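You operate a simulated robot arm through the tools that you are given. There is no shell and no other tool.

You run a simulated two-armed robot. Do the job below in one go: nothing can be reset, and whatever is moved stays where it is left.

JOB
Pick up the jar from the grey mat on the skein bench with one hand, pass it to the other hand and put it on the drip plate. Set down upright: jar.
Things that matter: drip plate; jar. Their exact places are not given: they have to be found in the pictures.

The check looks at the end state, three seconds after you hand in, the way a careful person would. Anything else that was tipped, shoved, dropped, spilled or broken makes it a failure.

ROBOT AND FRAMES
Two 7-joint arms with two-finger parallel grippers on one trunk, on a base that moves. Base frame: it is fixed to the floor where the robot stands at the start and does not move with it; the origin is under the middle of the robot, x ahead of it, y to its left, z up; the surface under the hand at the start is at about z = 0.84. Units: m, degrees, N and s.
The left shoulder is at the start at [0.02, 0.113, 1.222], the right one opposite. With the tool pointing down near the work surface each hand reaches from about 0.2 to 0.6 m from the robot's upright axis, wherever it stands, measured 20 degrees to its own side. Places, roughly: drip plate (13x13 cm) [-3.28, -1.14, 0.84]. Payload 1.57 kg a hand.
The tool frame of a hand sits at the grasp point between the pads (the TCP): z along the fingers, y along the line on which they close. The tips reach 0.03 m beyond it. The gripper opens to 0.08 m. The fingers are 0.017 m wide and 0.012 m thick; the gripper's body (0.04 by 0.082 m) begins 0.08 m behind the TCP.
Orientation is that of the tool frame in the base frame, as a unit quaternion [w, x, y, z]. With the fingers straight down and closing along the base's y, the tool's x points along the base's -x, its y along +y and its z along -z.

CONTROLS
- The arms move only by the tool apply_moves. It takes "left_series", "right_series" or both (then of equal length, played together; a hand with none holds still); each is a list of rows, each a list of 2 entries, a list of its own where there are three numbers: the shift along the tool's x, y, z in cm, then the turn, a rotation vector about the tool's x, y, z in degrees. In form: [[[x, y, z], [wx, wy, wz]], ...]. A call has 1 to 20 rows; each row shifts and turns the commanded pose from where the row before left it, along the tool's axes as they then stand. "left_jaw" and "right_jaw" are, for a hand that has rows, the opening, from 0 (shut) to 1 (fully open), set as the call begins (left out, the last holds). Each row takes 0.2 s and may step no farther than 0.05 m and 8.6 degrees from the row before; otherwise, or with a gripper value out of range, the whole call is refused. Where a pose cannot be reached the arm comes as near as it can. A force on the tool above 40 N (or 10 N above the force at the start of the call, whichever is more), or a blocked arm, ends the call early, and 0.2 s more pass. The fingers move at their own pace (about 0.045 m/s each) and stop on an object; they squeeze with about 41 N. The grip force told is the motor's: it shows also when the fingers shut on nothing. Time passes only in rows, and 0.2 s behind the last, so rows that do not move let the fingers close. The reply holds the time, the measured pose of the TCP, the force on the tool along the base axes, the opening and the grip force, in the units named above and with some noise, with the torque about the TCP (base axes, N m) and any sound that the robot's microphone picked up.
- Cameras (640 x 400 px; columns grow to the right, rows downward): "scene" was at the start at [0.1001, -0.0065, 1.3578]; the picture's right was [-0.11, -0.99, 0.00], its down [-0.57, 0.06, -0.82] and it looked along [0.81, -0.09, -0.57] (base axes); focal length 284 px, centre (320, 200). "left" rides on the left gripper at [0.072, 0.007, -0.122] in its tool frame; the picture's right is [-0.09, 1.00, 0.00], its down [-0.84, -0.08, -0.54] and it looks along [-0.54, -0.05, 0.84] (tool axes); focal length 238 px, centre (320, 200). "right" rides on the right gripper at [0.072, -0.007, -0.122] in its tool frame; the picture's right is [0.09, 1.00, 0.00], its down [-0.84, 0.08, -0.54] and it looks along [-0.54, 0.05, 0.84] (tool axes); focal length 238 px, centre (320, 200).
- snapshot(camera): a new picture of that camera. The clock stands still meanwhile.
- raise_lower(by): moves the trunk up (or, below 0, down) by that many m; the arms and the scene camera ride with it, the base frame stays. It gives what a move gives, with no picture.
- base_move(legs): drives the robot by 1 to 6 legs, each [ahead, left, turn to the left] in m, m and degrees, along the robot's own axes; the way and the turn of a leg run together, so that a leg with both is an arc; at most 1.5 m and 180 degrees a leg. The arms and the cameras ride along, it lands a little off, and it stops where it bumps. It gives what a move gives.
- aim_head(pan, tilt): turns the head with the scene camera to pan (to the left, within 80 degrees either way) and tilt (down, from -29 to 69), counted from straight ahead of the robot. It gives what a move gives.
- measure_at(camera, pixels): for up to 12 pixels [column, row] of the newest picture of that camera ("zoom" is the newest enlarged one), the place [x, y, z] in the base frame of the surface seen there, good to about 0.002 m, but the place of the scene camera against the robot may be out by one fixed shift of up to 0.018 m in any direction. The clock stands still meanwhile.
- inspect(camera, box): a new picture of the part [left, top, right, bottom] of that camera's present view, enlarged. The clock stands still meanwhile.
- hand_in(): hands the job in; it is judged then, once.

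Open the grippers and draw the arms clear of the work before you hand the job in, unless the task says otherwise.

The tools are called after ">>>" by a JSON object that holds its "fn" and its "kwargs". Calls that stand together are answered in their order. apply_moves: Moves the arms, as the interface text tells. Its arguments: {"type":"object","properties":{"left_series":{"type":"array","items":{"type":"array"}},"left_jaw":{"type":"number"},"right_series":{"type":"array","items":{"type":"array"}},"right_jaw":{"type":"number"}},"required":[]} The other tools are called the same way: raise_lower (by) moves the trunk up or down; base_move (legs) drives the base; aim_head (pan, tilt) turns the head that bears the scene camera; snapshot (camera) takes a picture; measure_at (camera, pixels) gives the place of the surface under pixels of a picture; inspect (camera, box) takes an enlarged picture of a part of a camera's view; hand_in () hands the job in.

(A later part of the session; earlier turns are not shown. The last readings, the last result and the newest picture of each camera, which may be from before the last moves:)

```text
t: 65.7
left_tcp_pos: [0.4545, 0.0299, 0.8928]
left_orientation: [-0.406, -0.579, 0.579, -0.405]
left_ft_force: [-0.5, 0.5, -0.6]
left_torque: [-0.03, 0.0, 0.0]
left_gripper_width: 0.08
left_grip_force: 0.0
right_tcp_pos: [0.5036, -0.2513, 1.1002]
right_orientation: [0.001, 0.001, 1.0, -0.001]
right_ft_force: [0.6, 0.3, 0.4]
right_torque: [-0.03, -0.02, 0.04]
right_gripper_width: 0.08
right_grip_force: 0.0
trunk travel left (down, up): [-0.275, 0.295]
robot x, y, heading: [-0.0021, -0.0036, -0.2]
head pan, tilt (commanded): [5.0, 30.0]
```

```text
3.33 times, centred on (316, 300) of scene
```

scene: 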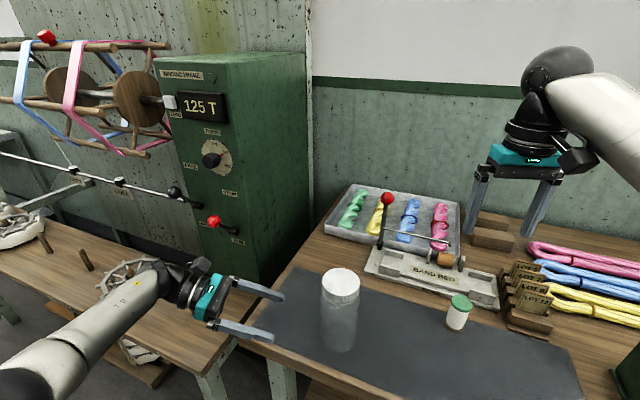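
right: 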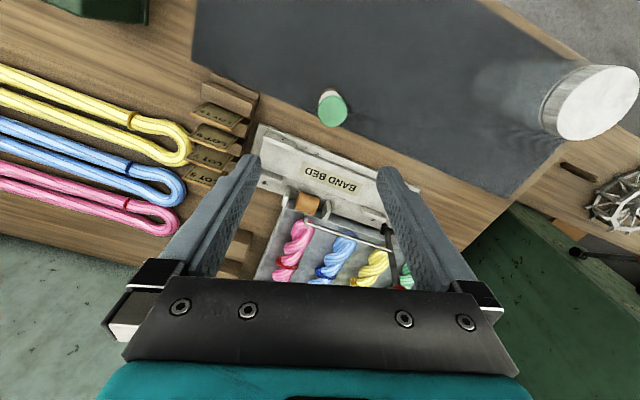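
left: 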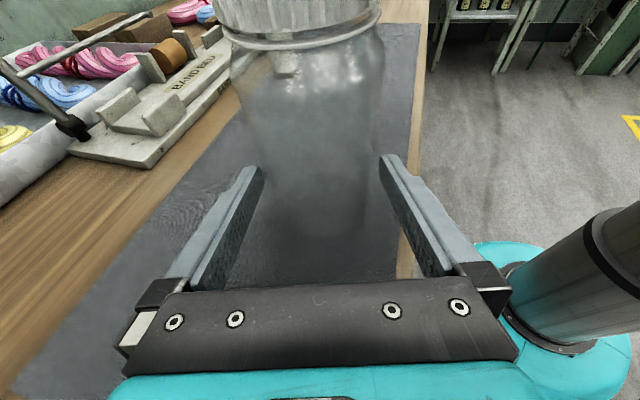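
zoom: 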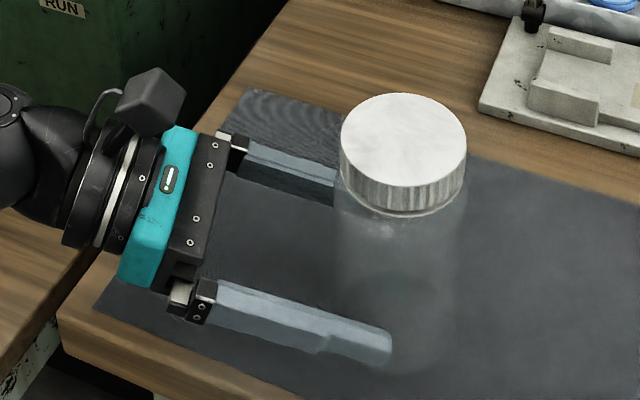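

The lid hasn't moved in the scene view (still centred at (403,140) of the enlargement). I'll enlarge the left view around the fingertips to check the side gaps.

>>> {"fn": "inspect", "kwargs": {"camera": "left", "box": [216, 80, 424, 210]}}

>>> {"fn": "measure_at", "kwargs": {"camera": "left", "pixels": [[246, 110], [378, 60], [374, 110], [366, 150], [265, 140], [258, 130], [320, 120], [320, 170], [268, 160], [384, 160], [255, 175]]}}

```text
3.08 times, centred on (320, 145) of left
```

zoom: 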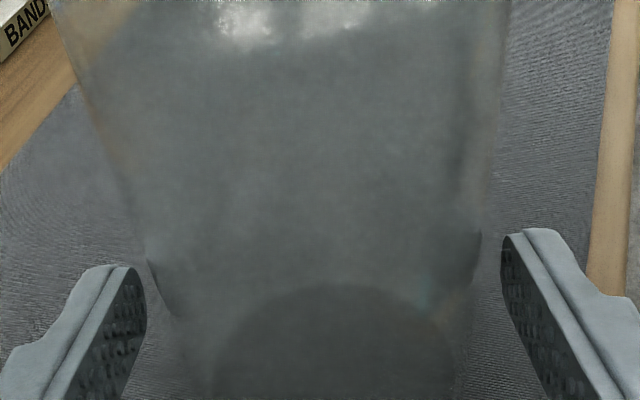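

```text
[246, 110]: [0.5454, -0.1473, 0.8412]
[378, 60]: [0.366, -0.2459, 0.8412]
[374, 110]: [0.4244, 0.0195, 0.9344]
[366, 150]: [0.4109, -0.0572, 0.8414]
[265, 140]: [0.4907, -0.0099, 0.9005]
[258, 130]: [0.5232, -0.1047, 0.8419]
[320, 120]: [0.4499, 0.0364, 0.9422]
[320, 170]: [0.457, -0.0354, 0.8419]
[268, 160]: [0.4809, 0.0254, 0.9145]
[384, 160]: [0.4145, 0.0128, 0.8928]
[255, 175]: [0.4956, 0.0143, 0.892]
```

The fingers' inner faces measure x=0.4145 and 0.4956 (middle 0.455), and the glass centre works out at about 0.4555, so the gaps are even. I'll advance the last 2.9 cm to the jar's axis.

>>> {"fn": "apply_moves", "kwargs": {"left_series": [[[0.332, -0.015, 0.909], [0, 0, 0]], [[0.332, -0.015, 0.909], [0, 0, 0]], [[0.332, -0.015, 0.909], [0, 0, 0]], [[0, 0, 0], [0, 0, 0]]], "left_jaw": 1.0}}

>>> {"fn": "inspect", "kwargs": {"camera": "left", "box": [216, 80, 424, 210]}}

>>> {"fn": "inspect", "kwargs": {"camera": "scene", "box": [220, 240, 412, 360]}}

```text
t: 66.7
left_tcp_pos: [0.4562, 0.0, 0.8921]
left_orientation: [0.405, 0.58, -0.58, 0.405]
left_ft_force: [0.3, -0.5, -0.2]
left_torque: [0.02, -0.03, 0.02]
left_gripper_width: 0.0804
left_grip_force: 0.1
right_tcp_pos: [0.5041, -0.2493, 1.0999]
right_orientation: [0.0, 0.001, 1.0, 0.001]
right_ft_force: [-0.3, -0.1, -0.1]
right_torque: [0.0, 0.0, 0.02]
right_gripper_width: 0.0801
right_grip_force: 0.1
trunk travel left (down, up): [-0.275, 0.295]
robot x, y, heading: [0.0009, -0.0026, -0.1]
head pan, tilt (commanded): [5.0, 30.0]
```

```text
3.08 times, centred on (320, 145) of left
```

zoom: 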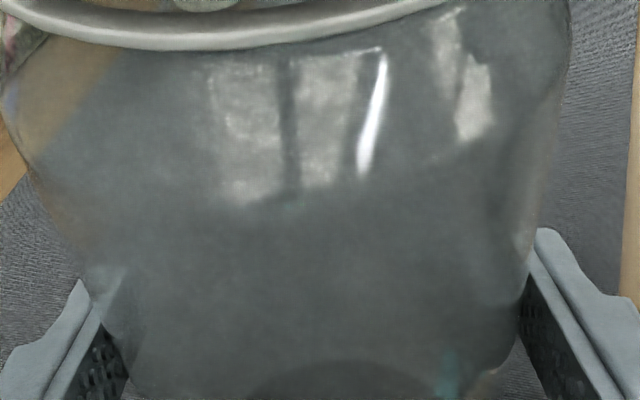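

```text
3.33 times, centred on (316, 300) of scene
```

zoom: 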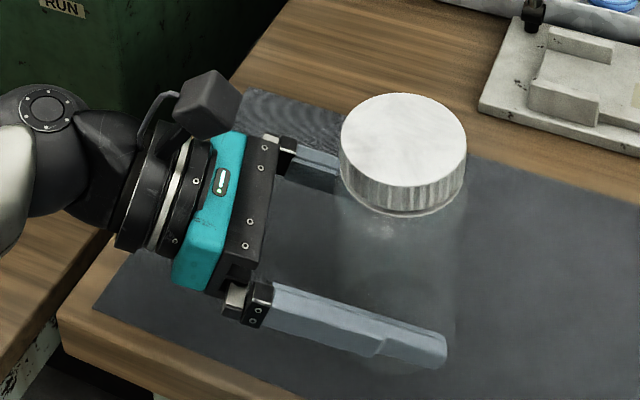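

The jar hasn't moved and stands between both fingers. I'll close the left fingers gently to just below the jar's width and read width and grip force.

>>> {"fn": "apply_moves", "kwargs": {"left_series": [[[0, 0, 0], [0, 0, 0]], [[0, 0, 0], [0, 0, 0]], [[0, 0, 0], [0, 0, 0]], [[0, 0, 0], [0, 0, 0]]], "left_jaw": 0.82}}

>>> {"fn": "inspect", "kwargs": {"camera": "scene", "box": [220, 240, 412, 360]}}

```text
t: 67.7
left_tcp_pos: [0.4554, 0.0015, 0.8912]
left_orientation: [0.405, 0.58, -0.579, 0.406]
left_ft_force: [-0.3, -1.4, 0.0]
left_torque: [0.03, -0.02, 0.01]
left_gripper_width: 0.0702
left_grip_force: 40.8
right_tcp_pos: [0.5036, -0.2521, 1.1002]
right_orientation: [0.0, 0.001, 1.0, 0.0]
right_ft_force: [-0.2, -0.1, 0.4]
right_torque: [-0.02, 0.0, -0.01]
right_gripper_width: 0.08
right_grip_force: 0.0
trunk travel left (down, up): [-0.275, 0.295]
robot x, y, heading: [-0.001, 0.0008, -0.3]
head pan, tilt (commanded): [5.0, 30.0]
```

```text
3.33 times, centred on (316, 300) of scene
```

zoom: 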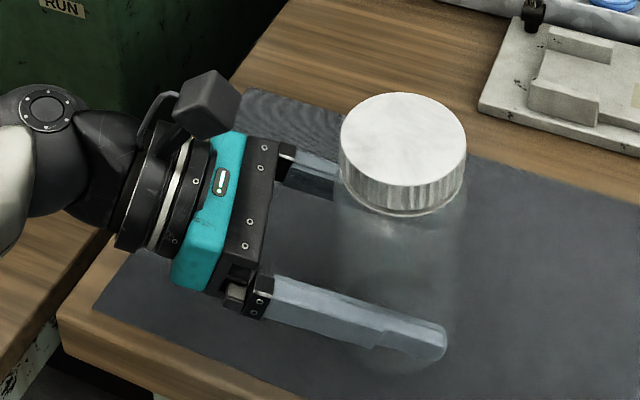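

The left hand holds the jar: opening 0.0702 m, grip force 40.8 N. I'll lift it slowly by 3 cm and check the force reading.

>>> {"fn": "apply_moves", "kwargs": {"left_series": [[[0.47, 0, -0.1715], [0, 0, 0]], [[0.94, 0, -0.343], [0, 0, 0]], [[0.94, 0, -0.343], [0, 0, 0]], [[0.47, 0, -0.1715], [0, 0, 0]], [[0, 0, 0], [0, 0, 0]]], "left_jaw": 0.6}}

>>> {"fn": "inspect", "kwargs": {"camera": "scene", "box": [220, 240, 412, 360]}}

```text
t: 68.8
left_tcp_pos: [0.4554, 0.0023, 0.922]
left_orientation: [-0.406, -0.579, 0.579, -0.405]
left_ft_force: [-0.3, 0.3, -0.7]
left_torque: [-0.03, 0.01, 0.02]
left_gripper_width: 0.0703
left_grip_force: 32.0
right_tcp_pos: [0.5011, -0.2508, 1.0999]
right_orientation: [0.0, 0.0, 1.0, 0.0]
right_ft_force: [0.7, -0.4, -0.2]
right_torque: [0.0, 0.0, 0.01]
right_gripper_width: 0.0801
right_grip_force: 0.0
trunk travel left (down, up): [-0.275, 0.295]
robot x, y, heading: [0.0037, -0.001, -0.2]
head pan, tilt (commanded): [5.0, 30.0]
```

```text
3.33 times, centred on (316, 300) of scene
```

zoom: 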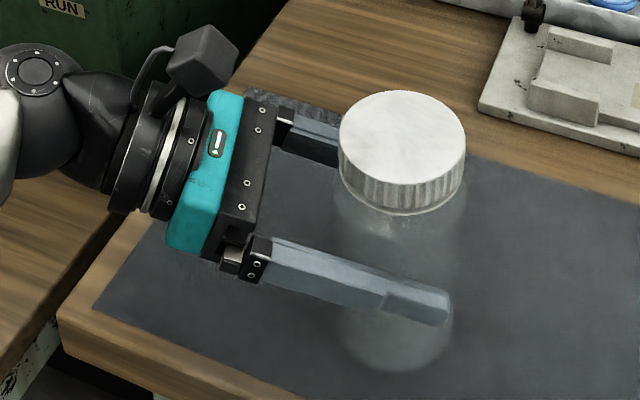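

The hand rose 3 cm but the lid stays at the same pixels (403,140) and the force shows no weight, so the fingers seem to have slid up the glass. I'll measure the lid and look through the left camera before doing anything else.

>>> {"fn": "measure_at", "kwargs": {"camera": "zoom", "pixels": [[403, 140], [345, 140], [460, 140], [403, 95], [403, 180], [395, 368], [420, 300], [340, 265], [380, 270]]}}

>>> {"fn": "snapshot", "kwargs": {"camera": "left"}}

>>> {"fn": "snapshot", "kwargs": {"camera": "right"}}

```text
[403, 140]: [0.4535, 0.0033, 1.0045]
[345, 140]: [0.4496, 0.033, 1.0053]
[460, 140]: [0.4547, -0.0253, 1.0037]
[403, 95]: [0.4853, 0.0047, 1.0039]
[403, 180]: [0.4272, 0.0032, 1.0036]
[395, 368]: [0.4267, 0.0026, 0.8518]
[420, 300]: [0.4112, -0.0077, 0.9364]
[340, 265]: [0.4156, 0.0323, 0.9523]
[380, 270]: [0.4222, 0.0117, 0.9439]
```

```text
taken
```

left: 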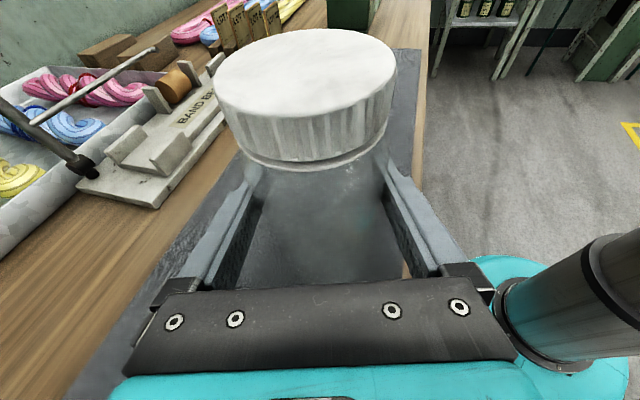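

```text
taken
```

right: 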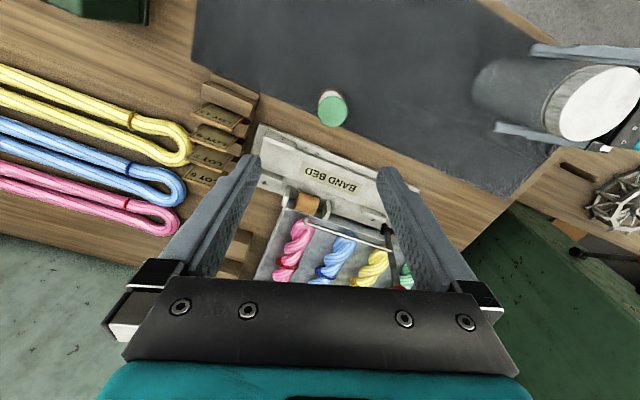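

The jar still stands on the mat (base reads the same), so the smooth glass slipped through the fingers. I'll take a stationary reading of the grip and enlarge the lid area to see the jar's profile.

>>> {"fn": "apply_moves", "kwargs": {"left_series": [[[0, 0, 0], [0, 0, 0]], [[0, 0, 0], [0, 0, 0]]]}}

>>> {"fn": "inspect", "kwargs": {"camera": "left", "box": [192, 20, 432, 170]}}

>>> {"fn": "inspect", "kwargs": {"camera": "right", "box": [450, 30, 640, 150]}}

```text
t: 69.5
left_tcp_pos: [0.4546, 0.0007, 0.9219]
left_orientation: [-0.406, -0.579, 0.58, -0.405]
left_ft_force: [0.2, 0.3, -1.1]
left_torque: [-0.03, 0.0, 0.03]
left_gripper_width: 0.0703
left_grip_force: 40.6
right_tcp_pos: [0.503, -0.2506, 1.1004]
right_orientation: [0.0, 0.001, 1.0, -0.001]
right_ft_force: [0.3, -0.4, -0.7]
right_torque: [0.0, 0.03, 0.03]
right_gripper_width: 0.08
right_grip_force: 0.2
trunk travel left (down, up): [-0.275, 0.295]
robot x, y, heading: [-0.0008, -0.0004, -0.1]
head pan, tilt (commanded): [5.0, 30.0]
```

```text
2.67 times, centred on (312, 95) of left
```

zoom: 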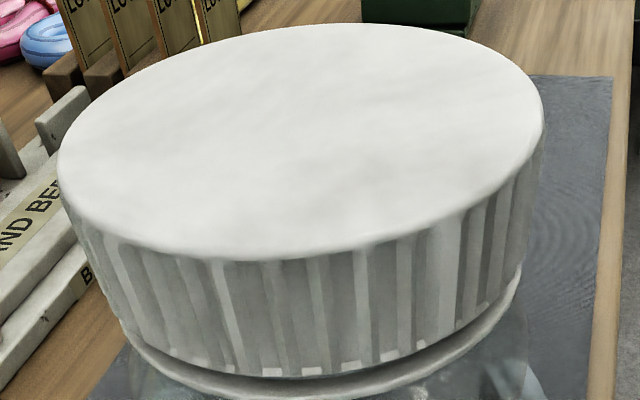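

```text
3.33 times, centred on (545, 90) of right
```

zoom: 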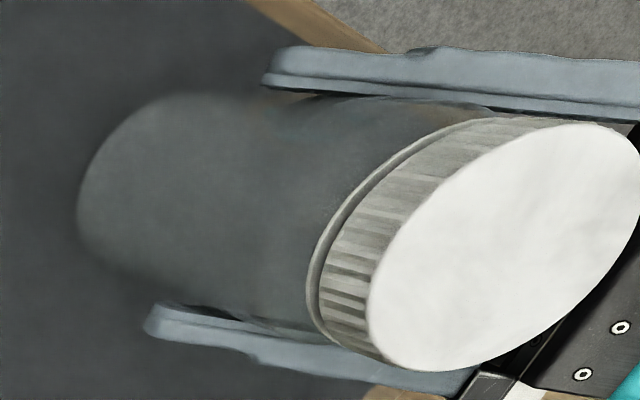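

The grip is firm (40.6 N) yet the glass carries no load, so the glass is slick; the lid's side is ribbed and spans about z 0.973–0.991. I'll open the left fingers and check the jar still stands true.

>>> {"fn": "apply_moves", "kwargs": {"left_series": [[[0, 0, 0], [0, 0, 0]], [[0, 0, 0], [0, 0, 0]], [[0, 0, 0], [0, 0, 0]]], "left_jaw": 1.0}}

>>> {"fn": "inspect", "kwargs": {"camera": "left", "box": [192, 20, 432, 170]}}

>>> {"fn": "measure_at", "kwargs": {"camera": "zoom", "pixels": [[62, 165], [538, 110], [300, 30], [300, 250], [300, 270], [300, 350], [300, 368], [300, 385], [500, 310], [150, 340], [290, 390], [510, 330]]}}

```text
t: 70.2
left_tcp_pos: [0.454, 0.0021, 0.9221]
left_orientation: [0.405, 0.58, -0.579, 0.406]
left_ft_force: [1.1, -0.5, 0.0]
left_torque: [0.01, -0.04, 0.0]
left_gripper_width: 0.0803
left_grip_force: 0.1
right_tcp_pos: [0.5025, -0.2515, 1.0993]
right_orientation: [-0.001, 0.001, 1.0, -0.001]
right_ft_force: [-0.2, 0.1, 0.6]
right_torque: [0.02, -0.04, 0.02]
right_gripper_width: 0.08
right_grip_force: 0.1
trunk travel left (down, up): [-0.275, 0.295]
robot x, y, heading: [-0.0009, -0.0002, -0.0]
head pan, tilt (commanded): [5.0, 30.0]
```

```text
2.67 times, centred on (312, 95) of left
```

zoom: 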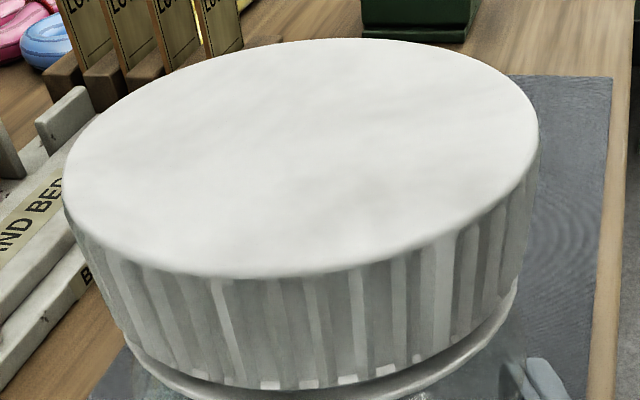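

```text
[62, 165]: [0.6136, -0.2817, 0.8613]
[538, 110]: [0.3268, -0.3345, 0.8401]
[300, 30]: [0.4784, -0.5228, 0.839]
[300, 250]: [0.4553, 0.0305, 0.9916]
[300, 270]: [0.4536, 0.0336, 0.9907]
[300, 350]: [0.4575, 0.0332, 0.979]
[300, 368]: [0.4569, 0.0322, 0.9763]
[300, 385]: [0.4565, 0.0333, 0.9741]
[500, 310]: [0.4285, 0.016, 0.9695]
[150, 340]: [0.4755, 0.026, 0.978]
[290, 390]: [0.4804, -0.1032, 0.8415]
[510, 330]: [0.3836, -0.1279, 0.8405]
```

On opening, the lid sank about 2 mm in the picture, so the jar had in fact been carried slightly at the end of the lift; perhaps re-setting the jaw weakened the grip during the lift. I'll grip again here and hold still long enough for the force to build, before a slow lift with the jaw command unchanged.

>>> {"fn": "apply_moves", "kwargs": {"left_series": [[[0, 0, 0], [0, 0, 0]], [[0, 0, 0], [0, 0, 0]], [[0, 0, 0], [0, 0, 0]], [[0, 0, 0], [0, 0, 0]], [[0, 0, 0], [0, 0, 0]], [[0, 0, 0], [0, 0, 0]]], "left_jaw": 0.5}}

>>> {"fn": "inspect", "kwargs": {"camera": "left", "box": [192, 20, 432, 170]}}

```text
t: 71.7
left_tcp_pos: [0.4548, 0.0012, 0.9205]
left_orientation: [0.405, 0.58, -0.579, 0.406]
left_ft_force: [-0.3, 0.0, 1.0]
left_torque: [-0.05, 0.06, 0.01]
left_gripper_width: 0.0704
left_grip_force: 40.8
right_tcp_pos: [0.5033, -0.2511, 1.1006]
right_orientation: [0.0, 0.0, 1.0, 0.0]
right_ft_force: [-0.2, -0.2, -0.3]
right_torque: [0.04, -0.01, -0.01]
right_gripper_width: 0.08
right_grip_force: 0.1
trunk travel left (down, up): [-0.275, 0.295]
robot x, y, heading: [0.0049, -0.0012, 0.1]
head pan, tilt (commanded): [5.0, 30.0]
```

```text
2.67 times, centred on (312, 95) of left
```

zoom: 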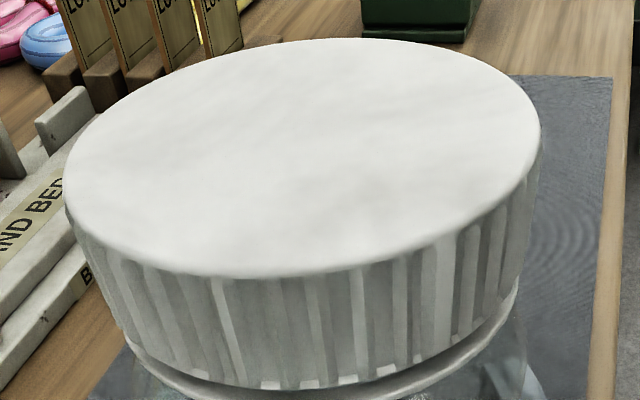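

Gripped again at 40.8 N, with the lid's front rim at row 277 of the enlargement. I'll lift slowly by 1 cm over ten small rows with the jaw unchanged and compare.

>>> {"fn": "apply_moves", "kwargs": {"left_series": [[[0.094, 0, -0.0343], [0, 0, 0]], [[0.094, 0, -0.0343], [0, 0, 0]], [[0.094, 0, -0.0343], [0, 0, 0]], [[0.094, 0, -0.0343], [0, 0, 0]], [[0.094, 0, -0.0343], [0, 0, 0]], [[0.094, 0, -0.0343], [0, 0, 0]], [[0.094, 0, -0.0343], [0, 0, 0]], [[0.094, 0, -0.0343], [0, 0, 0]], [[0.094, 0, -0.0343], [0, 0, 0]], [[0.094, 0, -0.0343], [0, 0, 0]]]}}

>>> {"fn": "inspect", "kwargs": {"camera": "left", "box": [192, 20, 432, 170]}}

>>> {"fn": "inspect", "kwargs": {"camera": "scene", "box": [220, 240, 412, 360]}}

```text
t: 73.8
left_tcp_pos: [0.455, -0.0005, 0.9303]
left_orientation: [-0.406, -0.579, 0.58, -0.405]
left_ft_force: [0.6, -0.1, -0.4]
left_torque: [0.02, -0.02, -0.02]
left_gripper_width: 0.07
left_grip_force: 41.0
right_tcp_pos: [0.5029, -0.2502, 1.1]
right_orientation: [0.0, 0.001, 1.0, 0.0]
right_ft_force: [-0.3, 0.2, -0.2]
right_torque: [-0.01, 0.0, 0.04]
right_gripper_width: 0.0799
right_grip_force: 0.0
trunk travel left (down, up): [-0.275, 0.295]
robot x, y, heading: [0.0013, -0.003, -0.2]
head pan, tilt (commanded): [5.0, 30.0]
```

```text
2.67 times, centred on (312, 95) of left
```

zoom: 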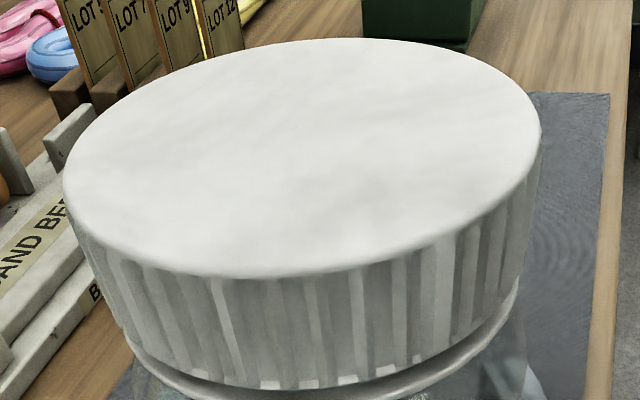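

```text
3.33 times, centred on (316, 300) of scene
```

zoom: 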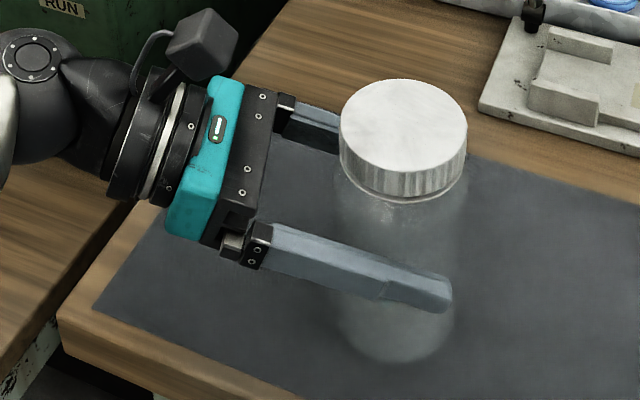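

This time the jar rose with the hand: the lid stays fixed in the left view while the background shifts, and in the scene it moved up from row 140 to 127. So re-setting the jaw mid-hold was likely the culprit; to be sure about speed, I'll lower 0.8 cm slowly and then repeat the earlier faster lift with the jaw unchanged.

>>> {"fn": "apply_moves", "kwargs": {"left_series": [[[-0.094, 0, 0.0343], [0, 0, 0]], [[-0.094, 0, 0.0343], [0, 0, 0]], [[-0.094, 0, 0.0343], [0, 0, 0]], [[-0.094, 0, 0.0343], [0, 0, 0]], [[-0.094, 0, 0.0343], [0, 0, 0]], [[-0.094, 0, 0.0343], [0, 0, 0]], [[-0.094, 0, 0.0343], [0, 0, 0]], [[-0.094, 0, 0.0343], [0, 0, 0]], [[0, 0, 0], [0, 0, 0]], [[0.47, 0, -0.1715], [0, 0, 0]], [[0.94, 0, -0.343], [0, 0, 0]], [[0.94, 0, -0.343], [0, 0, 0]], [[0.47, 0, -0.1715], [0, 0, 0]], [[0, 0, 0], [0, 0, 0]]]}}

>>> {"fn": "inspect", "kwargs": {"camera": "left", "box": [192, 20, 432, 170]}}

>>> {"fn": "inspect", "kwargs": {"camera": "scene", "box": [220, 240, 412, 360]}}

```text
t: 76.8
left_tcp_pos: [0.4552, 0.0015, 0.953]
left_orientation: [0.406, 0.579, -0.579, 0.405]
left_ft_force: [-0.4, -0.3, -0.5]
left_torque: [0.0, 0.03, -0.01]
left_gripper_width: 0.0701
left_grip_force: 41.4
right_tcp_pos: [0.5038, -0.2505, 1.1001]
right_orientation: [0.0, 0.0, 1.0, 0.001]
right_ft_force: [-0.3, -0.5, -0.6]
right_torque: [0.04, -0.01, -0.02]
right_gripper_width: 0.0802
right_grip_force: 0.1
trunk travel left (down, up): [-0.275, 0.295]
robot x, y, heading: [0.0007, -0.0001, -0.3]
head pan, tilt (commanded): [5.0, 30.0]
```

```text
2.67 times, centred on (312, 95) of left
```

zoom: 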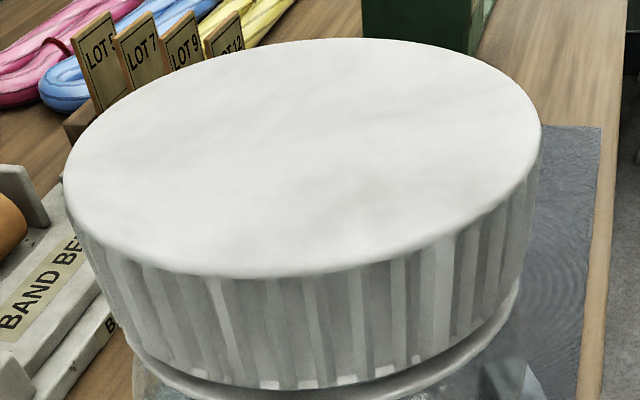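

```text
3.33 times, centred on (316, 300) of scene
```

zoom: 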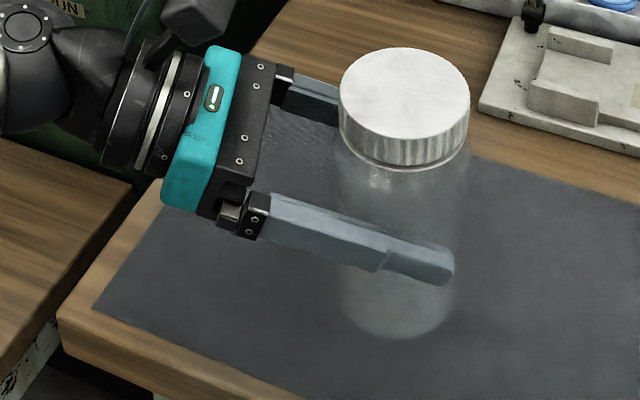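

The faster lift held too: the lid's rim stays at row 277, so the grip is sound so long as I don't re-set the jaw while holding. To leave room for the right hand above, I'll set the jar back down and re-grip it about 3 cm lower.

>>> {"fn": "apply_moves", "kwargs": {"left_series": [[[-0.47, 0, 0.1715], [0, 0, 0]], [[-0.94, 0, 0.343], [0, 0, 0]], [[-0.47, 0, 0.1715], [0, 0, 0]], [[-0.188, 0, 0.0686], [0, 0, 0]], [[-0.188, 0, 0.0686], [0, 0, 0]], [[-0.188, 0, 0.0686], [0, 0, 0]], [[-0.188, 0, 0.0686], [0, 0, 0]], [[-0.188, 0, 0.0686], [0, 0, 0]], [[-0.094, 0, 0.0343], [0, 0, 0]], [[-0.094, 0, 0.0343], [0, 0, 0]], [[0, 0, 0], [0, 0, 0]]]}}

>>> {"fn": "inspect", "kwargs": {"camera": "left", "box": [192, 20, 432, 170]}}

```text
t: 79.2
left_tcp_pos: [0.4552, 0.001, 0.9218]
left_orientation: [-0.406, -0.578, 0.58, -0.404]
left_ft_force: [0.0, -0.3, -1.0]
left_torque: [0.04, -0.02, -0.02]
left_gripper_width: 0.0702
left_grip_force: 40.5
right_tcp_pos: [0.5033, -0.2502, 1.0998]
right_orientation: [0.0, 0.002, 1.0, -0.001]
right_ft_force: [0.5, 1.2, 0.0]
right_torque: [0.01, 0.03, 0.01]
right_gripper_width: 0.0801
right_grip_force: 0.0
trunk travel left (down, up): [-0.275, 0.295]
robot x, y, heading: [0.0042, 0.0007, -0.0]
head pan, tilt (commanded): [5.0, 30.0]
```

```text
2.67 times, centred on (312, 95) of left
```

zoom: 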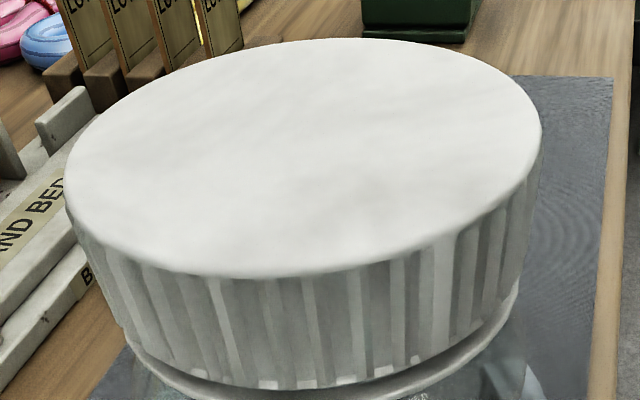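

The hand is back at 0.9218 with the jar on the mat. I'll open the fingers, wait, then lower 3 cm beside the glass.

>>> {"fn": "apply_moves", "kwargs": {"left_series": [[[0, 0, 0], [0, 0, 0]], [[0, 0, 0], [0, 0, 0]], [[0, 0, 0], [0, 0, 0]], [[-0.47, 0, 0.1715], [0, 0, 0]], [[-0.94, 0, 0.343], [0, 0, 0]], [[-0.94, 0, 0.343], [0, 0, 0]], [[-0.47, 0, 0.1715], [0, 0, 0]], [[0, 0, 0], [0, 0, 0]]], "left_jaw": 1.0}}

>>> {"fn": "inspect", "kwargs": {"camera": "left", "box": [216, 80, 424, 210]}}

>>> {"fn": "inspect", "kwargs": {"camera": "scene", "box": [220, 240, 412, 360]}}

```text
t: 81.0
left_tcp_pos: [0.4553, 0.0012, 0.8918]
left_orientation: [-0.406, -0.579, 0.58, -0.405]
left_ft_force: [0.1, -0.3, -0.1]
left_torque: [0.01, -0.01, 0.02]
left_gripper_width: 0.08
left_grip_force: 0.1
right_tcp_pos: [0.5026, -0.2516, 1.099]
right_orientation: [0.0, 0.002, 1.0, 0.0]
right_ft_force: [0.9, 0.9, 0.4]
right_torque: [-0.01, 0.01, 0.04]
right_gripper_width: 0.08
right_grip_force: 0.1
trunk travel left (down, up): [-0.275, 0.295]
robot x, y, heading: [0.0018, -0.0059, 0.2]
head pan, tilt (commanded): [5.0, 30.0]
```

```text
3.08 times, centred on (320, 145) of left
```

zoom: 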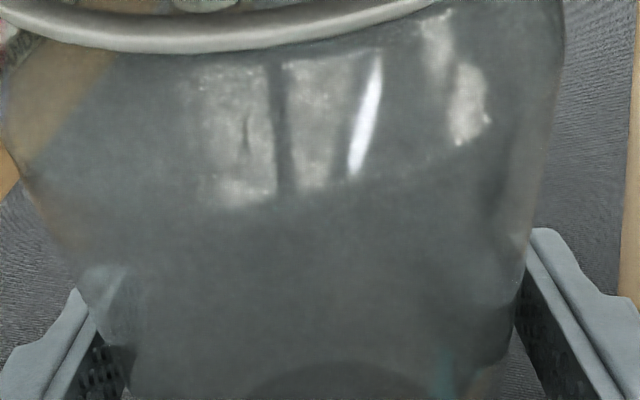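

```text
3.33 times, centred on (316, 300) of scene
```

zoom: 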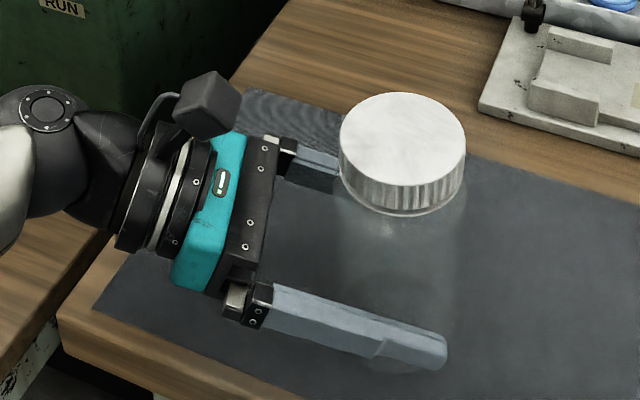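

Everything is centred again with the hand at z=0.892. I'll close the left fingers and hold still for the force to build.

>>> {"fn": "apply_moves", "kwargs": {"left_series": [[[0, 0, 0], [0, 0, 0]], [[0, 0, 0], [0, 0, 0]], [[0, 0, 0], [0, 0, 0]], [[0, 0, 0], [0, 0, 0]], [[0, 0, 0], [0, 0, 0]], [[0, 0, 0], [0, 0, 0]]], "left_jaw": 0.5}}

```text
t: 82.5
left_tcp_pos: [0.4553, 0.0005, 0.8915]
left_orientation: [-0.406, -0.579, 0.58, -0.405]
left_ft_force: [1.0, 0.3, 0.0]
left_torque: [-0.01, 0.01, -0.01]
left_gripper_width: 0.0698
left_grip_force: 41.3
right_tcp_pos: [0.5024, -0.2508, 1.1004]
right_orientation: [0.0, 0.001, 1.0, 0.0]
right_ft_force: [-0.3, 0.0, -1.0]
right_torque: [0.0, 0.02, 0.0]
right_gripper_width: 0.0801
right_grip_force: 0.0
trunk travel left (down, up): [-0.275, 0.295]
robot x, y, heading: [-0.0013, -0.0037, -0.2]
head pan, tilt (commanded): [5.0, 30.0]
```

Grip is 41.3 N at opening 0.0698. I'll lift 1 cm slowly without touching the jaw and check the jar follows.

>>> {"fn": "apply_moves", "kwargs": {"left_series": [[[0.094, 0, -0.0343], [0, 0, 0]], [[0.188, 0, -0.0686], [0, 0, 0]], [[0.188, 0, -0.0686], [0, 0, 0]], [[0.188, 0, -0.0686], [0, 0, 0]], [[0.188, 0, -0.0686], [0, 0, 0]], [[0.094, 0, -0.0343], [0, 0, 0]], [[0, 0, 0], [0, 0, 0]]]}}

>>> {"fn": "inspect", "kwargs": {"camera": "left", "box": [216, 80, 424, 210]}}

>>> {"fn": "inspect", "kwargs": {"camera": "scene", "box": [220, 240, 412, 360]}}

```text
t: 84.0
left_tcp_pos: [0.4541, 0.0025, 0.9015]
left_orientation: [0.405, 0.58, -0.579, 0.406]
left_ft_force: [-0.1, -0.4, -1.1]
left_torque: [-0.02, 0.03, -0.05]
left_gripper_width: 0.0696
left_grip_force: 41.2
right_tcp_pos: [0.5038, -0.2505, 1.0994]
right_orientation: [0.0, 0.0, 1.0, 0.0]
right_ft_force: [0.1, -0.6, 0.2]
right_torque: [-0.03, 0.0, 0.03]
right_gripper_width: 0.0802
right_grip_force: 0.0
trunk travel left (down, up): [-0.275, 0.295]
robot x, y, heading: [0.0, -0.0014, 0.3]
head pan, tilt (commanded): [5.0, 30.0]
```

```text
3.08 times, centred on (320, 145) of left
```

zoom: 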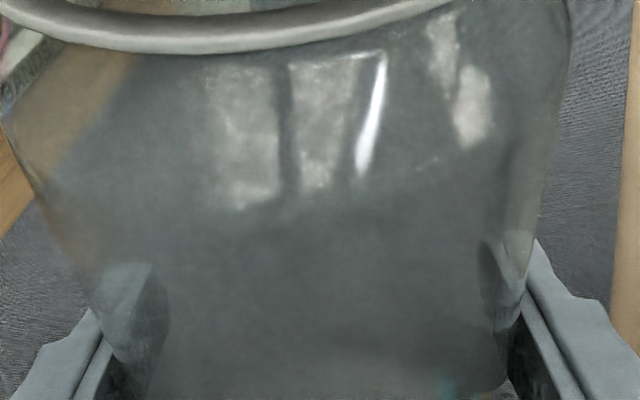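

```text
3.33 times, centred on (316, 300) of scene
```

zoom: 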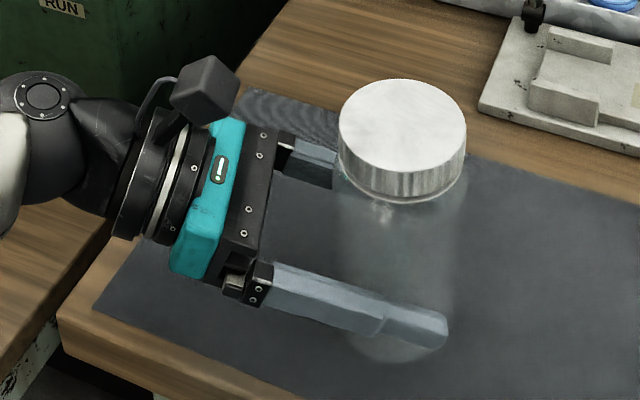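

The jar came up with the hand (lid moved from row 140 to 127, still upright). I'll lift another 3 cm at moderate pace and verify.

>>> {"fn": "apply_moves", "kwargs": {"left_series": [[[0.188, 0, -0.0686], [0, 0, 0]], [[0.47, 0, -0.1715], [0, 0, 0]], [[0.47, 0, -0.1715], [0, 0, 0]], [[0.47, 0, -0.1715], [0, 0, 0]], [[0.47, 0, -0.1715], [0, 0, 0]], [[0.47, 0, -0.1715], [0, 0, 0]], [[0.282, 0, -0.103], [0, 0, 0]], [[0, 0, 0], [0, 0, 0]]]}}

>>> {"fn": "snapshot", "kwargs": {"camera": "scene"}}

>>> {"fn": "inspect", "kwargs": {"camera": "right", "box": [450, 30, 640, 150]}}

```text
t: 85.8
left_tcp_pos: [0.4562, 0.0012, 0.9324]
left_orientation: [-0.406, -0.579, 0.58, -0.405]
left_ft_force: [0.3, -0.2, -1.4]
left_torque: [-0.02, 0.01, -0.02]
left_gripper_width: 0.0692
left_grip_force: 40.7
right_tcp_pos: [0.5033, -0.2509, 1.1002]
right_orientation: [0.0, 0.001, 1.0, 0.0]
right_ft_force: [0.8, 0.1, -0.8]
right_torque: [-0.02, -0.01, -0.01]
right_gripper_width: 0.0799
right_grip_force: 0.1
trunk travel left (down, up): [-0.275, 0.295]
robot x, y, heading: [-0.0003, -0.0035, -0.1]
head pan, tilt (commanded): [5.0, 30.0]
```

```text
taken
```

scene: 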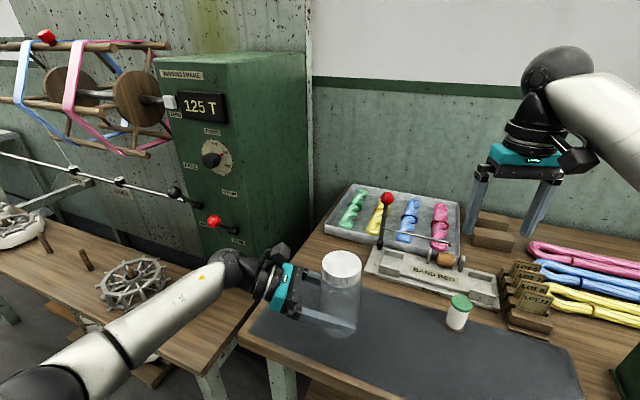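

```text
3.33 times, centred on (545, 90) of right
```

zoom: 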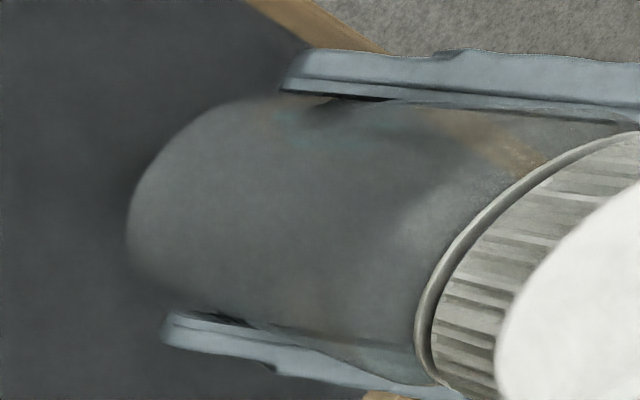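

The jar is held 4 cm above the mat, upright between the left fingers; its lid top should be near z=1.03. I'll bring the right hand over it: up 3 cm, then sideways to hover at about (0.456, 0.0, 1.13), fingers open.

>>> {"fn": "apply_moves", "kwargs": {"right_series": [[[0, 0, -1.5], [0, 0, 0]], [[0, 0, -1.5], [0, 0, 0]], [[0.594, 3.13, 0], [0, 0, 0]], [[0.594, 3.13, 0], [0, 0, 0]], [[0.594, 3.13, 0], [0, 0, 0]], [[0.594, 3.13, 0], [0, 0, 0]], [[0.594, 3.13, 0], [0, 0, 0]], [[0.594, 3.13, 0], [0, 0, 0]], [[0.594, 3.13, 0], [0, 0, 0]], [[0.594, 3.13, 0], [0, 0, 0]], [[0, 0, 0], [0, 0, 0]]], "right_jaw": 1.0}}

>>> {"fn": "snapshot", "kwargs": {"camera": "right"}}

>>> {"fn": "snapshot", "kwargs": {"camera": "left"}}

>>> {"fn": "snapshot", "kwargs": {"camera": "scene"}}

```text
t: 88.2
left_tcp_pos: [0.4546, 0.0001, 0.9313]
left_orientation: [0.405, 0.58, -0.579, 0.405]
left_ft_force: [0.0, 1.1, -0.9]
left_torque: [0.06, -0.01, -0.04]
left_gripper_width: 0.0695
left_grip_force: 41.4
right_tcp_pos: [0.4565, 0.0, 1.1315]
right_orientation: [-0.001, 0.002, 1.0, 0.0]
right_ft_force: [-0.5, 1.5, -0.2]
right_torque: [-0.02, -0.03, -0.01]
right_gripper_width: 0.0802
right_grip_force: 0.0
trunk travel left (down, up): [-0.275, 0.295]
robot x, y, heading: [-0.0001, -0.0039, -0.2]
head pan, tilt (commanded): [5.0, 30.0]
```

```text
taken
```

right: 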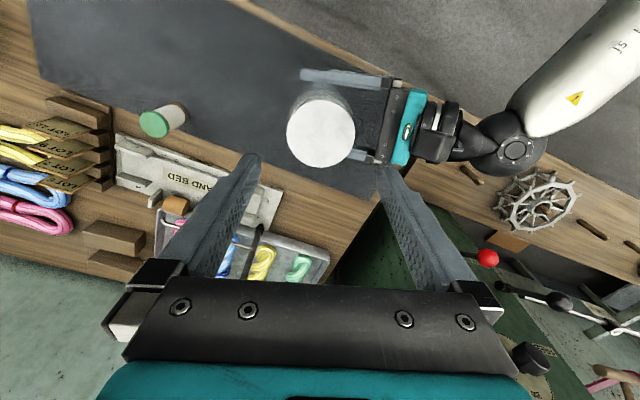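

```text
taken
```

left: 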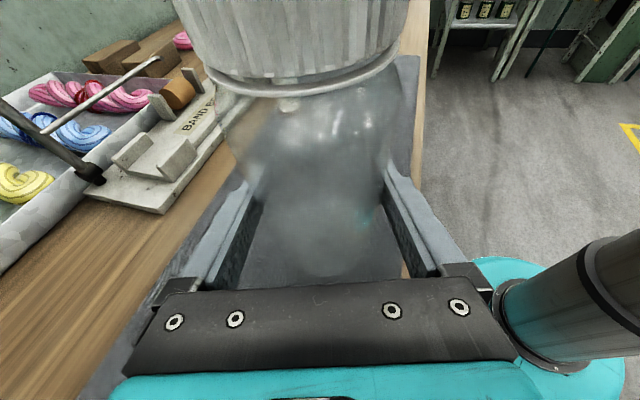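

```text
taken
```

scene: 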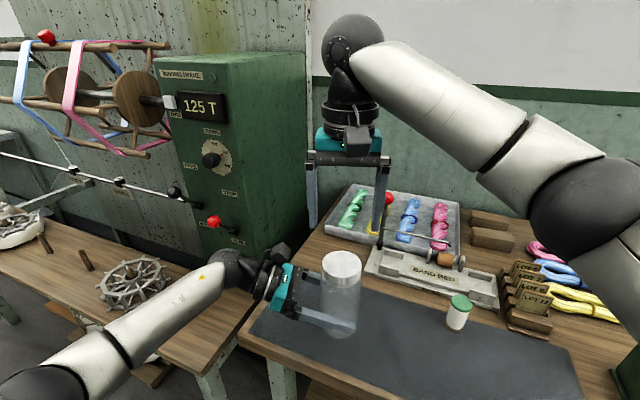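

The right camera sees the lid centred at about (321,133). I'll enlarge and measure the lid's rim to align the right hand exactly.

>>> {"fn": "inspect", "kwargs": {"camera": "right", "box": [260, 83, 388, 163]}}

```text
5.00 times, centred on (324, 123) of right
```

zoom: 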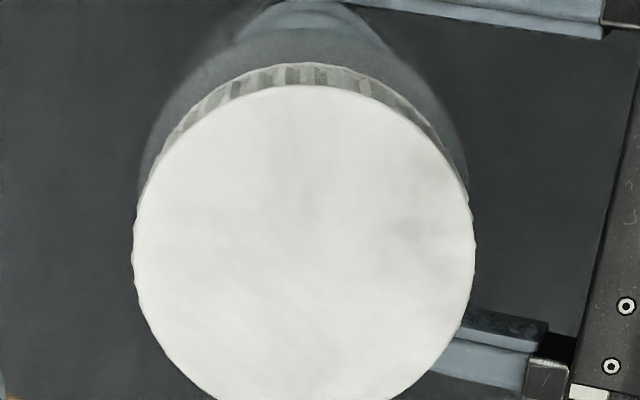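

>>> {"fn": "measure_at", "kwargs": {"camera": "zoom", "pixels": [[139, 250], [470, 240], [305, 90], [180, 350], [430, 350], [190, 140], [410, 130], [303, 250], [250, 395], [155, 150], [460, 140], [600, 250]]}}

>>> {"fn": "measure_at", "kwargs": {"camera": "right", "pixels": [[320, 164], [252, 160], [386, 170], [321, 133], [310, 75]]}}

```text
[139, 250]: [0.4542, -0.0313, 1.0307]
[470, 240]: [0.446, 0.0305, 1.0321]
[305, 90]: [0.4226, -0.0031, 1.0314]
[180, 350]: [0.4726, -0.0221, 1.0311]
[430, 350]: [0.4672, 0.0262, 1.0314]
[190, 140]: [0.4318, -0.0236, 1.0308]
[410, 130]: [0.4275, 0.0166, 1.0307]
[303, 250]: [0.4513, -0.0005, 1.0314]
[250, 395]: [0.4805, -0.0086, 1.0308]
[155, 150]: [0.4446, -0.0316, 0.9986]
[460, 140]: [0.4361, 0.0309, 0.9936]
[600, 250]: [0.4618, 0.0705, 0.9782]
```

```text
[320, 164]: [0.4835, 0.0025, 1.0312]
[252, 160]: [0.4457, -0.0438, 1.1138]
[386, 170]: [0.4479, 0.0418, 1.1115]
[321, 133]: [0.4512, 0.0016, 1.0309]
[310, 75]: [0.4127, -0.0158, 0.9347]
```

The lid is level (z=1.031 all round) with its axis near (0.454, 0.000), and the right fingers' inner faces are at y=−0.0438 and +0.0418, so they straddle it evenly. I'll check the left hand's camera block (around (440,118)) for clearance to the right hand.

>>> {"fn": "inspect", "kwargs": {"camera": "right", "box": [360, 60, 520, 180]}}

>>> {"fn": "measure_at", "kwargs": {"camera": "right", "pixels": [[432, 105], [440, 110], [450, 112], [430, 125], [455, 105], [425, 115], [443, 130], [405, 130], [390, 120], [410, 95], [478, 130], [385, 90]]}}

```text
3.33 times, centred on (440, 120) of right
```

zoom: 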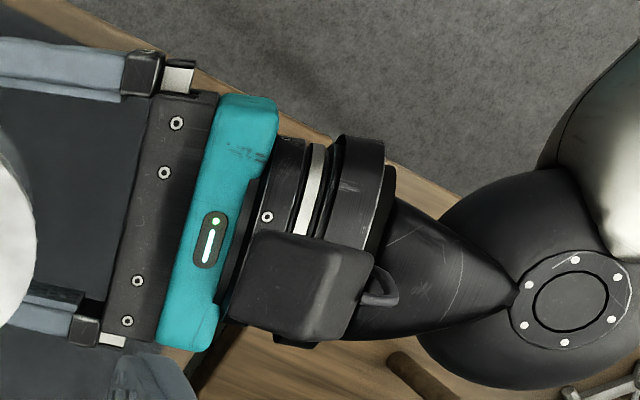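

```text
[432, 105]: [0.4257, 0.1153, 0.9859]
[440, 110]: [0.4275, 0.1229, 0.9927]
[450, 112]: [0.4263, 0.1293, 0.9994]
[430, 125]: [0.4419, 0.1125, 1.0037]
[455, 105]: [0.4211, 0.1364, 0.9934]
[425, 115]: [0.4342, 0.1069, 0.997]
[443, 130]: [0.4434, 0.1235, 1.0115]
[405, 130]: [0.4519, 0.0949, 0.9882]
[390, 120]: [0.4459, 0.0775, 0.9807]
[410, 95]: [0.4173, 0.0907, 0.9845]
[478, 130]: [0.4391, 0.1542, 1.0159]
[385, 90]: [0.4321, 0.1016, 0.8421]
```

The camera block is at pixels about (430–472, 130–163). I'll measure it directly.

>>> {"fn": "measure_at", "kwargs": {"camera": "right", "pixels": [[434, 136], [434, 155], [452, 145], [466, 140], [448, 158], [442, 145], [430, 150], [460, 155]]}}

```text
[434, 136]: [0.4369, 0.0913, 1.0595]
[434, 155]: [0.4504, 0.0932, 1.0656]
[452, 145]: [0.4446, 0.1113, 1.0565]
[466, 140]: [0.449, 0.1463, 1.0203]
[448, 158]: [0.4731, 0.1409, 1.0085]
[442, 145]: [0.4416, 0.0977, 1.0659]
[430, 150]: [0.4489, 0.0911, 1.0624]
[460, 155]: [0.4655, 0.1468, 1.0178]
```

The left camera block tops out at z≈1.066 and stays at y≥0.09, well clear of the right gripper's ±0.05. I'll lower the right hand 5.5 cm so its tips are just above the lid, with a 1.5 mm correction toward the robot, and look.

>>> {"fn": "apply_moves", "kwargs": {"right_series": [[[0.15, 0, 1.0], [0, 0, 0]], [[0, 0, 1.5], [0, 0, 0]], [[0, 0, 1.5], [0, 0, 0]], [[0, 0, 1.0], [0, 0, 0]], [[0, 0, 0.5], [0, 0, 0]], [[0, 0, 0], [0, 0, 0]]], "right_jaw": 1.0}}

>>> {"fn": "snapshot", "kwargs": {"camera": "right"}}

>>> {"fn": "snapshot", "kwargs": {"camera": "scene"}}

```text
t: 89.7
left_tcp_pos: [0.4557, 0.0005, 0.9313]
left_orientation: [-0.406, -0.579, 0.58, -0.405]
left_ft_force: [0.0, 0.2, -0.4]
left_torque: [0.01, 0.02, 0.0]
left_gripper_width: 0.0694
left_grip_force: 41.0
right_tcp_pos: [0.455, 0.0002, 1.0751]
right_orientation: [0.0, 0.001, 1.0, 0.001]
right_ft_force: [0.1, 0.3, -0.3]
right_torque: [0.03, 0.0, 0.02]
right_gripper_width: 0.0802
right_grip_force: 0.0
trunk travel left (down, up): [-0.275, 0.295]
robot x, y, heading: [0.0027, 0.0019, -0.1]
head pan, tilt (commanded): [5.0, 30.0]
```

```text
taken
```

right: 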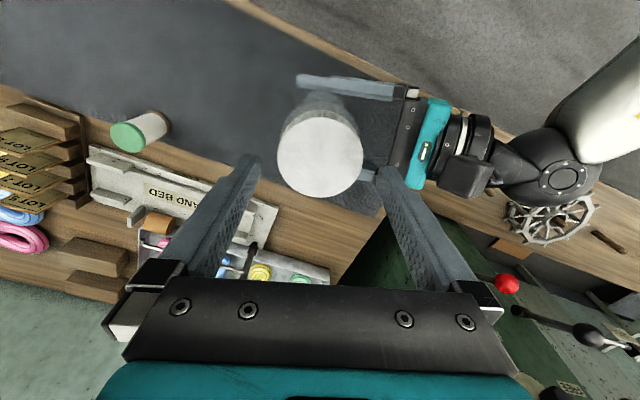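

```text
taken
```

scene: 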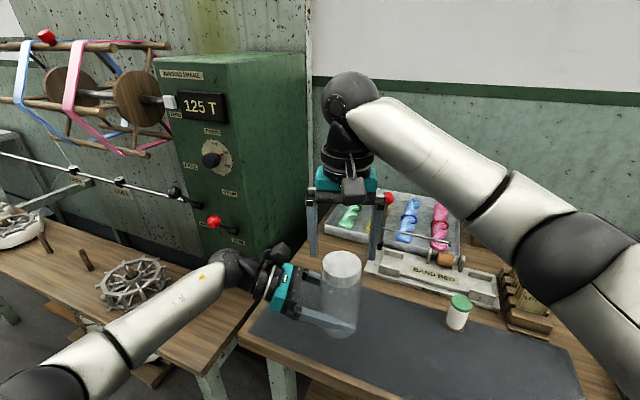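

The tips are now just above the lid, which appears centred at (320,158) between the fingertips at about (250,160) and (388,172). I'll measure the rim, the fingers and the right elbow's height.

>>> {"fn": "measure_at", "kwargs": {"camera": "right", "pixels": [[280, 158], [361, 158], [320, 121], [320, 194], [254, 162], [387, 175], [320, 158], [300, 190], [345, 190]]}}

>>> {"fn": "measure_at", "kwargs": {"camera": "scene", "pixels": [[600, 200], [560, 250], [540, 220], [480, 190], [500, 220], [630, 300], [450, 175], [400, 140]]}}

```text
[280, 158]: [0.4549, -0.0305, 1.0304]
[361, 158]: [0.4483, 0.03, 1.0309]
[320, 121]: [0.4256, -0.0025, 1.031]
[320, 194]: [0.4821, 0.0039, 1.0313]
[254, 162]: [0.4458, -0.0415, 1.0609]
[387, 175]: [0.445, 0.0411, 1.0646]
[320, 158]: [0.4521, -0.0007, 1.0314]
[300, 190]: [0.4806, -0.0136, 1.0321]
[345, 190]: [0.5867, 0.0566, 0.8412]
```

```text
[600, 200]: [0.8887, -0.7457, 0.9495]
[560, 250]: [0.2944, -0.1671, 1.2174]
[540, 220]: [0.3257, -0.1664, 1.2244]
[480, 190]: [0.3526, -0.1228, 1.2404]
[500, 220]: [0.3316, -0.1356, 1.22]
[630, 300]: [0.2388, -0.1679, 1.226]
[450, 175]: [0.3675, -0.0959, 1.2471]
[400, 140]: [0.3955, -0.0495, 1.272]
```

Alignment is within a millimetre in y, and the right elbow is high (1.22). I'll lower the right hand 4 cm around the lid and check forces.

>>> {"fn": "apply_moves", "kwargs": {"right_series": [[[0, 0, 0.5], [0, 0, 0]], [[0, 0, 0.8], [0, 0, 0]], [[0, 0, 0.8], [0, 0, 0]], [[0, 0, 0.8], [0, 0, 0]], [[0, 0, 0.8], [0, 0, 0]], [[0, 0, 0.3], [0, 0, 0]], [[0, 0, 0], [0, 0, 0]]], "right_jaw": 1.0}}

>>> {"fn": "snapshot", "kwargs": {"camera": "right"}}

>>> {"fn": "inspect", "kwargs": {"camera": "scene", "box": [230, 160, 422, 350]}}

```text
t: 91.2
left_tcp_pos: [0.4543, 0.0005, 0.9313]
left_orientation: [-0.406, -0.579, 0.58, -0.405]
left_ft_force: [0.5, 0.6, -1.7]
left_torque: [-0.01, 0.01, 0.01]
left_gripper_width: 0.0695
left_grip_force: 41.1
right_tcp_pos: [0.4559, -0.001, 1.0341]
right_orientation: [0.001, 0.0, 1.0, 0.0]
right_ft_force: [0.2, -1.1, -1.3]
right_torque: [-0.01, -0.01, -0.01]
right_gripper_width: 0.0799
right_grip_force: 0.2
trunk travel left (down, up): [-0.275, 0.295]
robot x, y, heading: [0.0016, -0.0004, -0.0]
head pan, tilt (commanded): [5.0, 30.0]
```

```text
taken
```

right: 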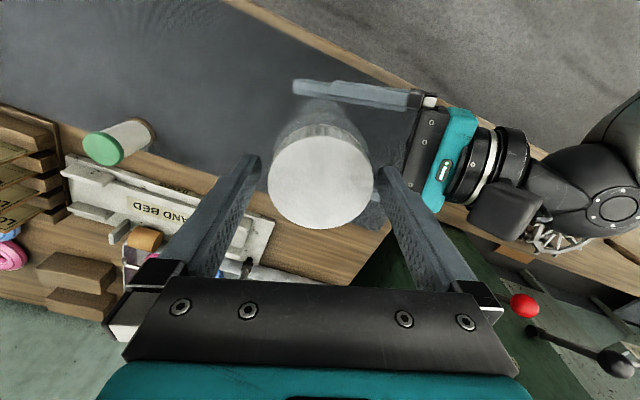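

```text
2.11 times, centred on (326, 255) of scene
```

zoom: 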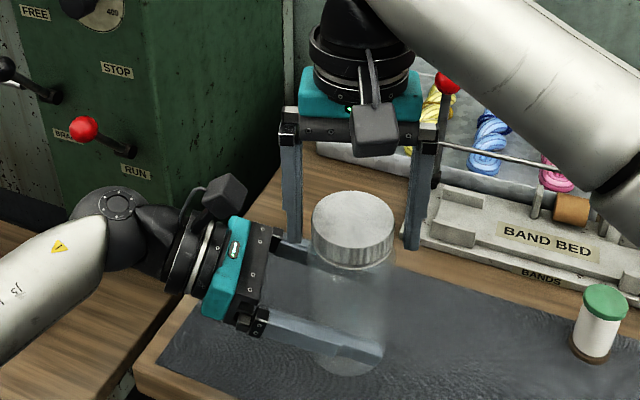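

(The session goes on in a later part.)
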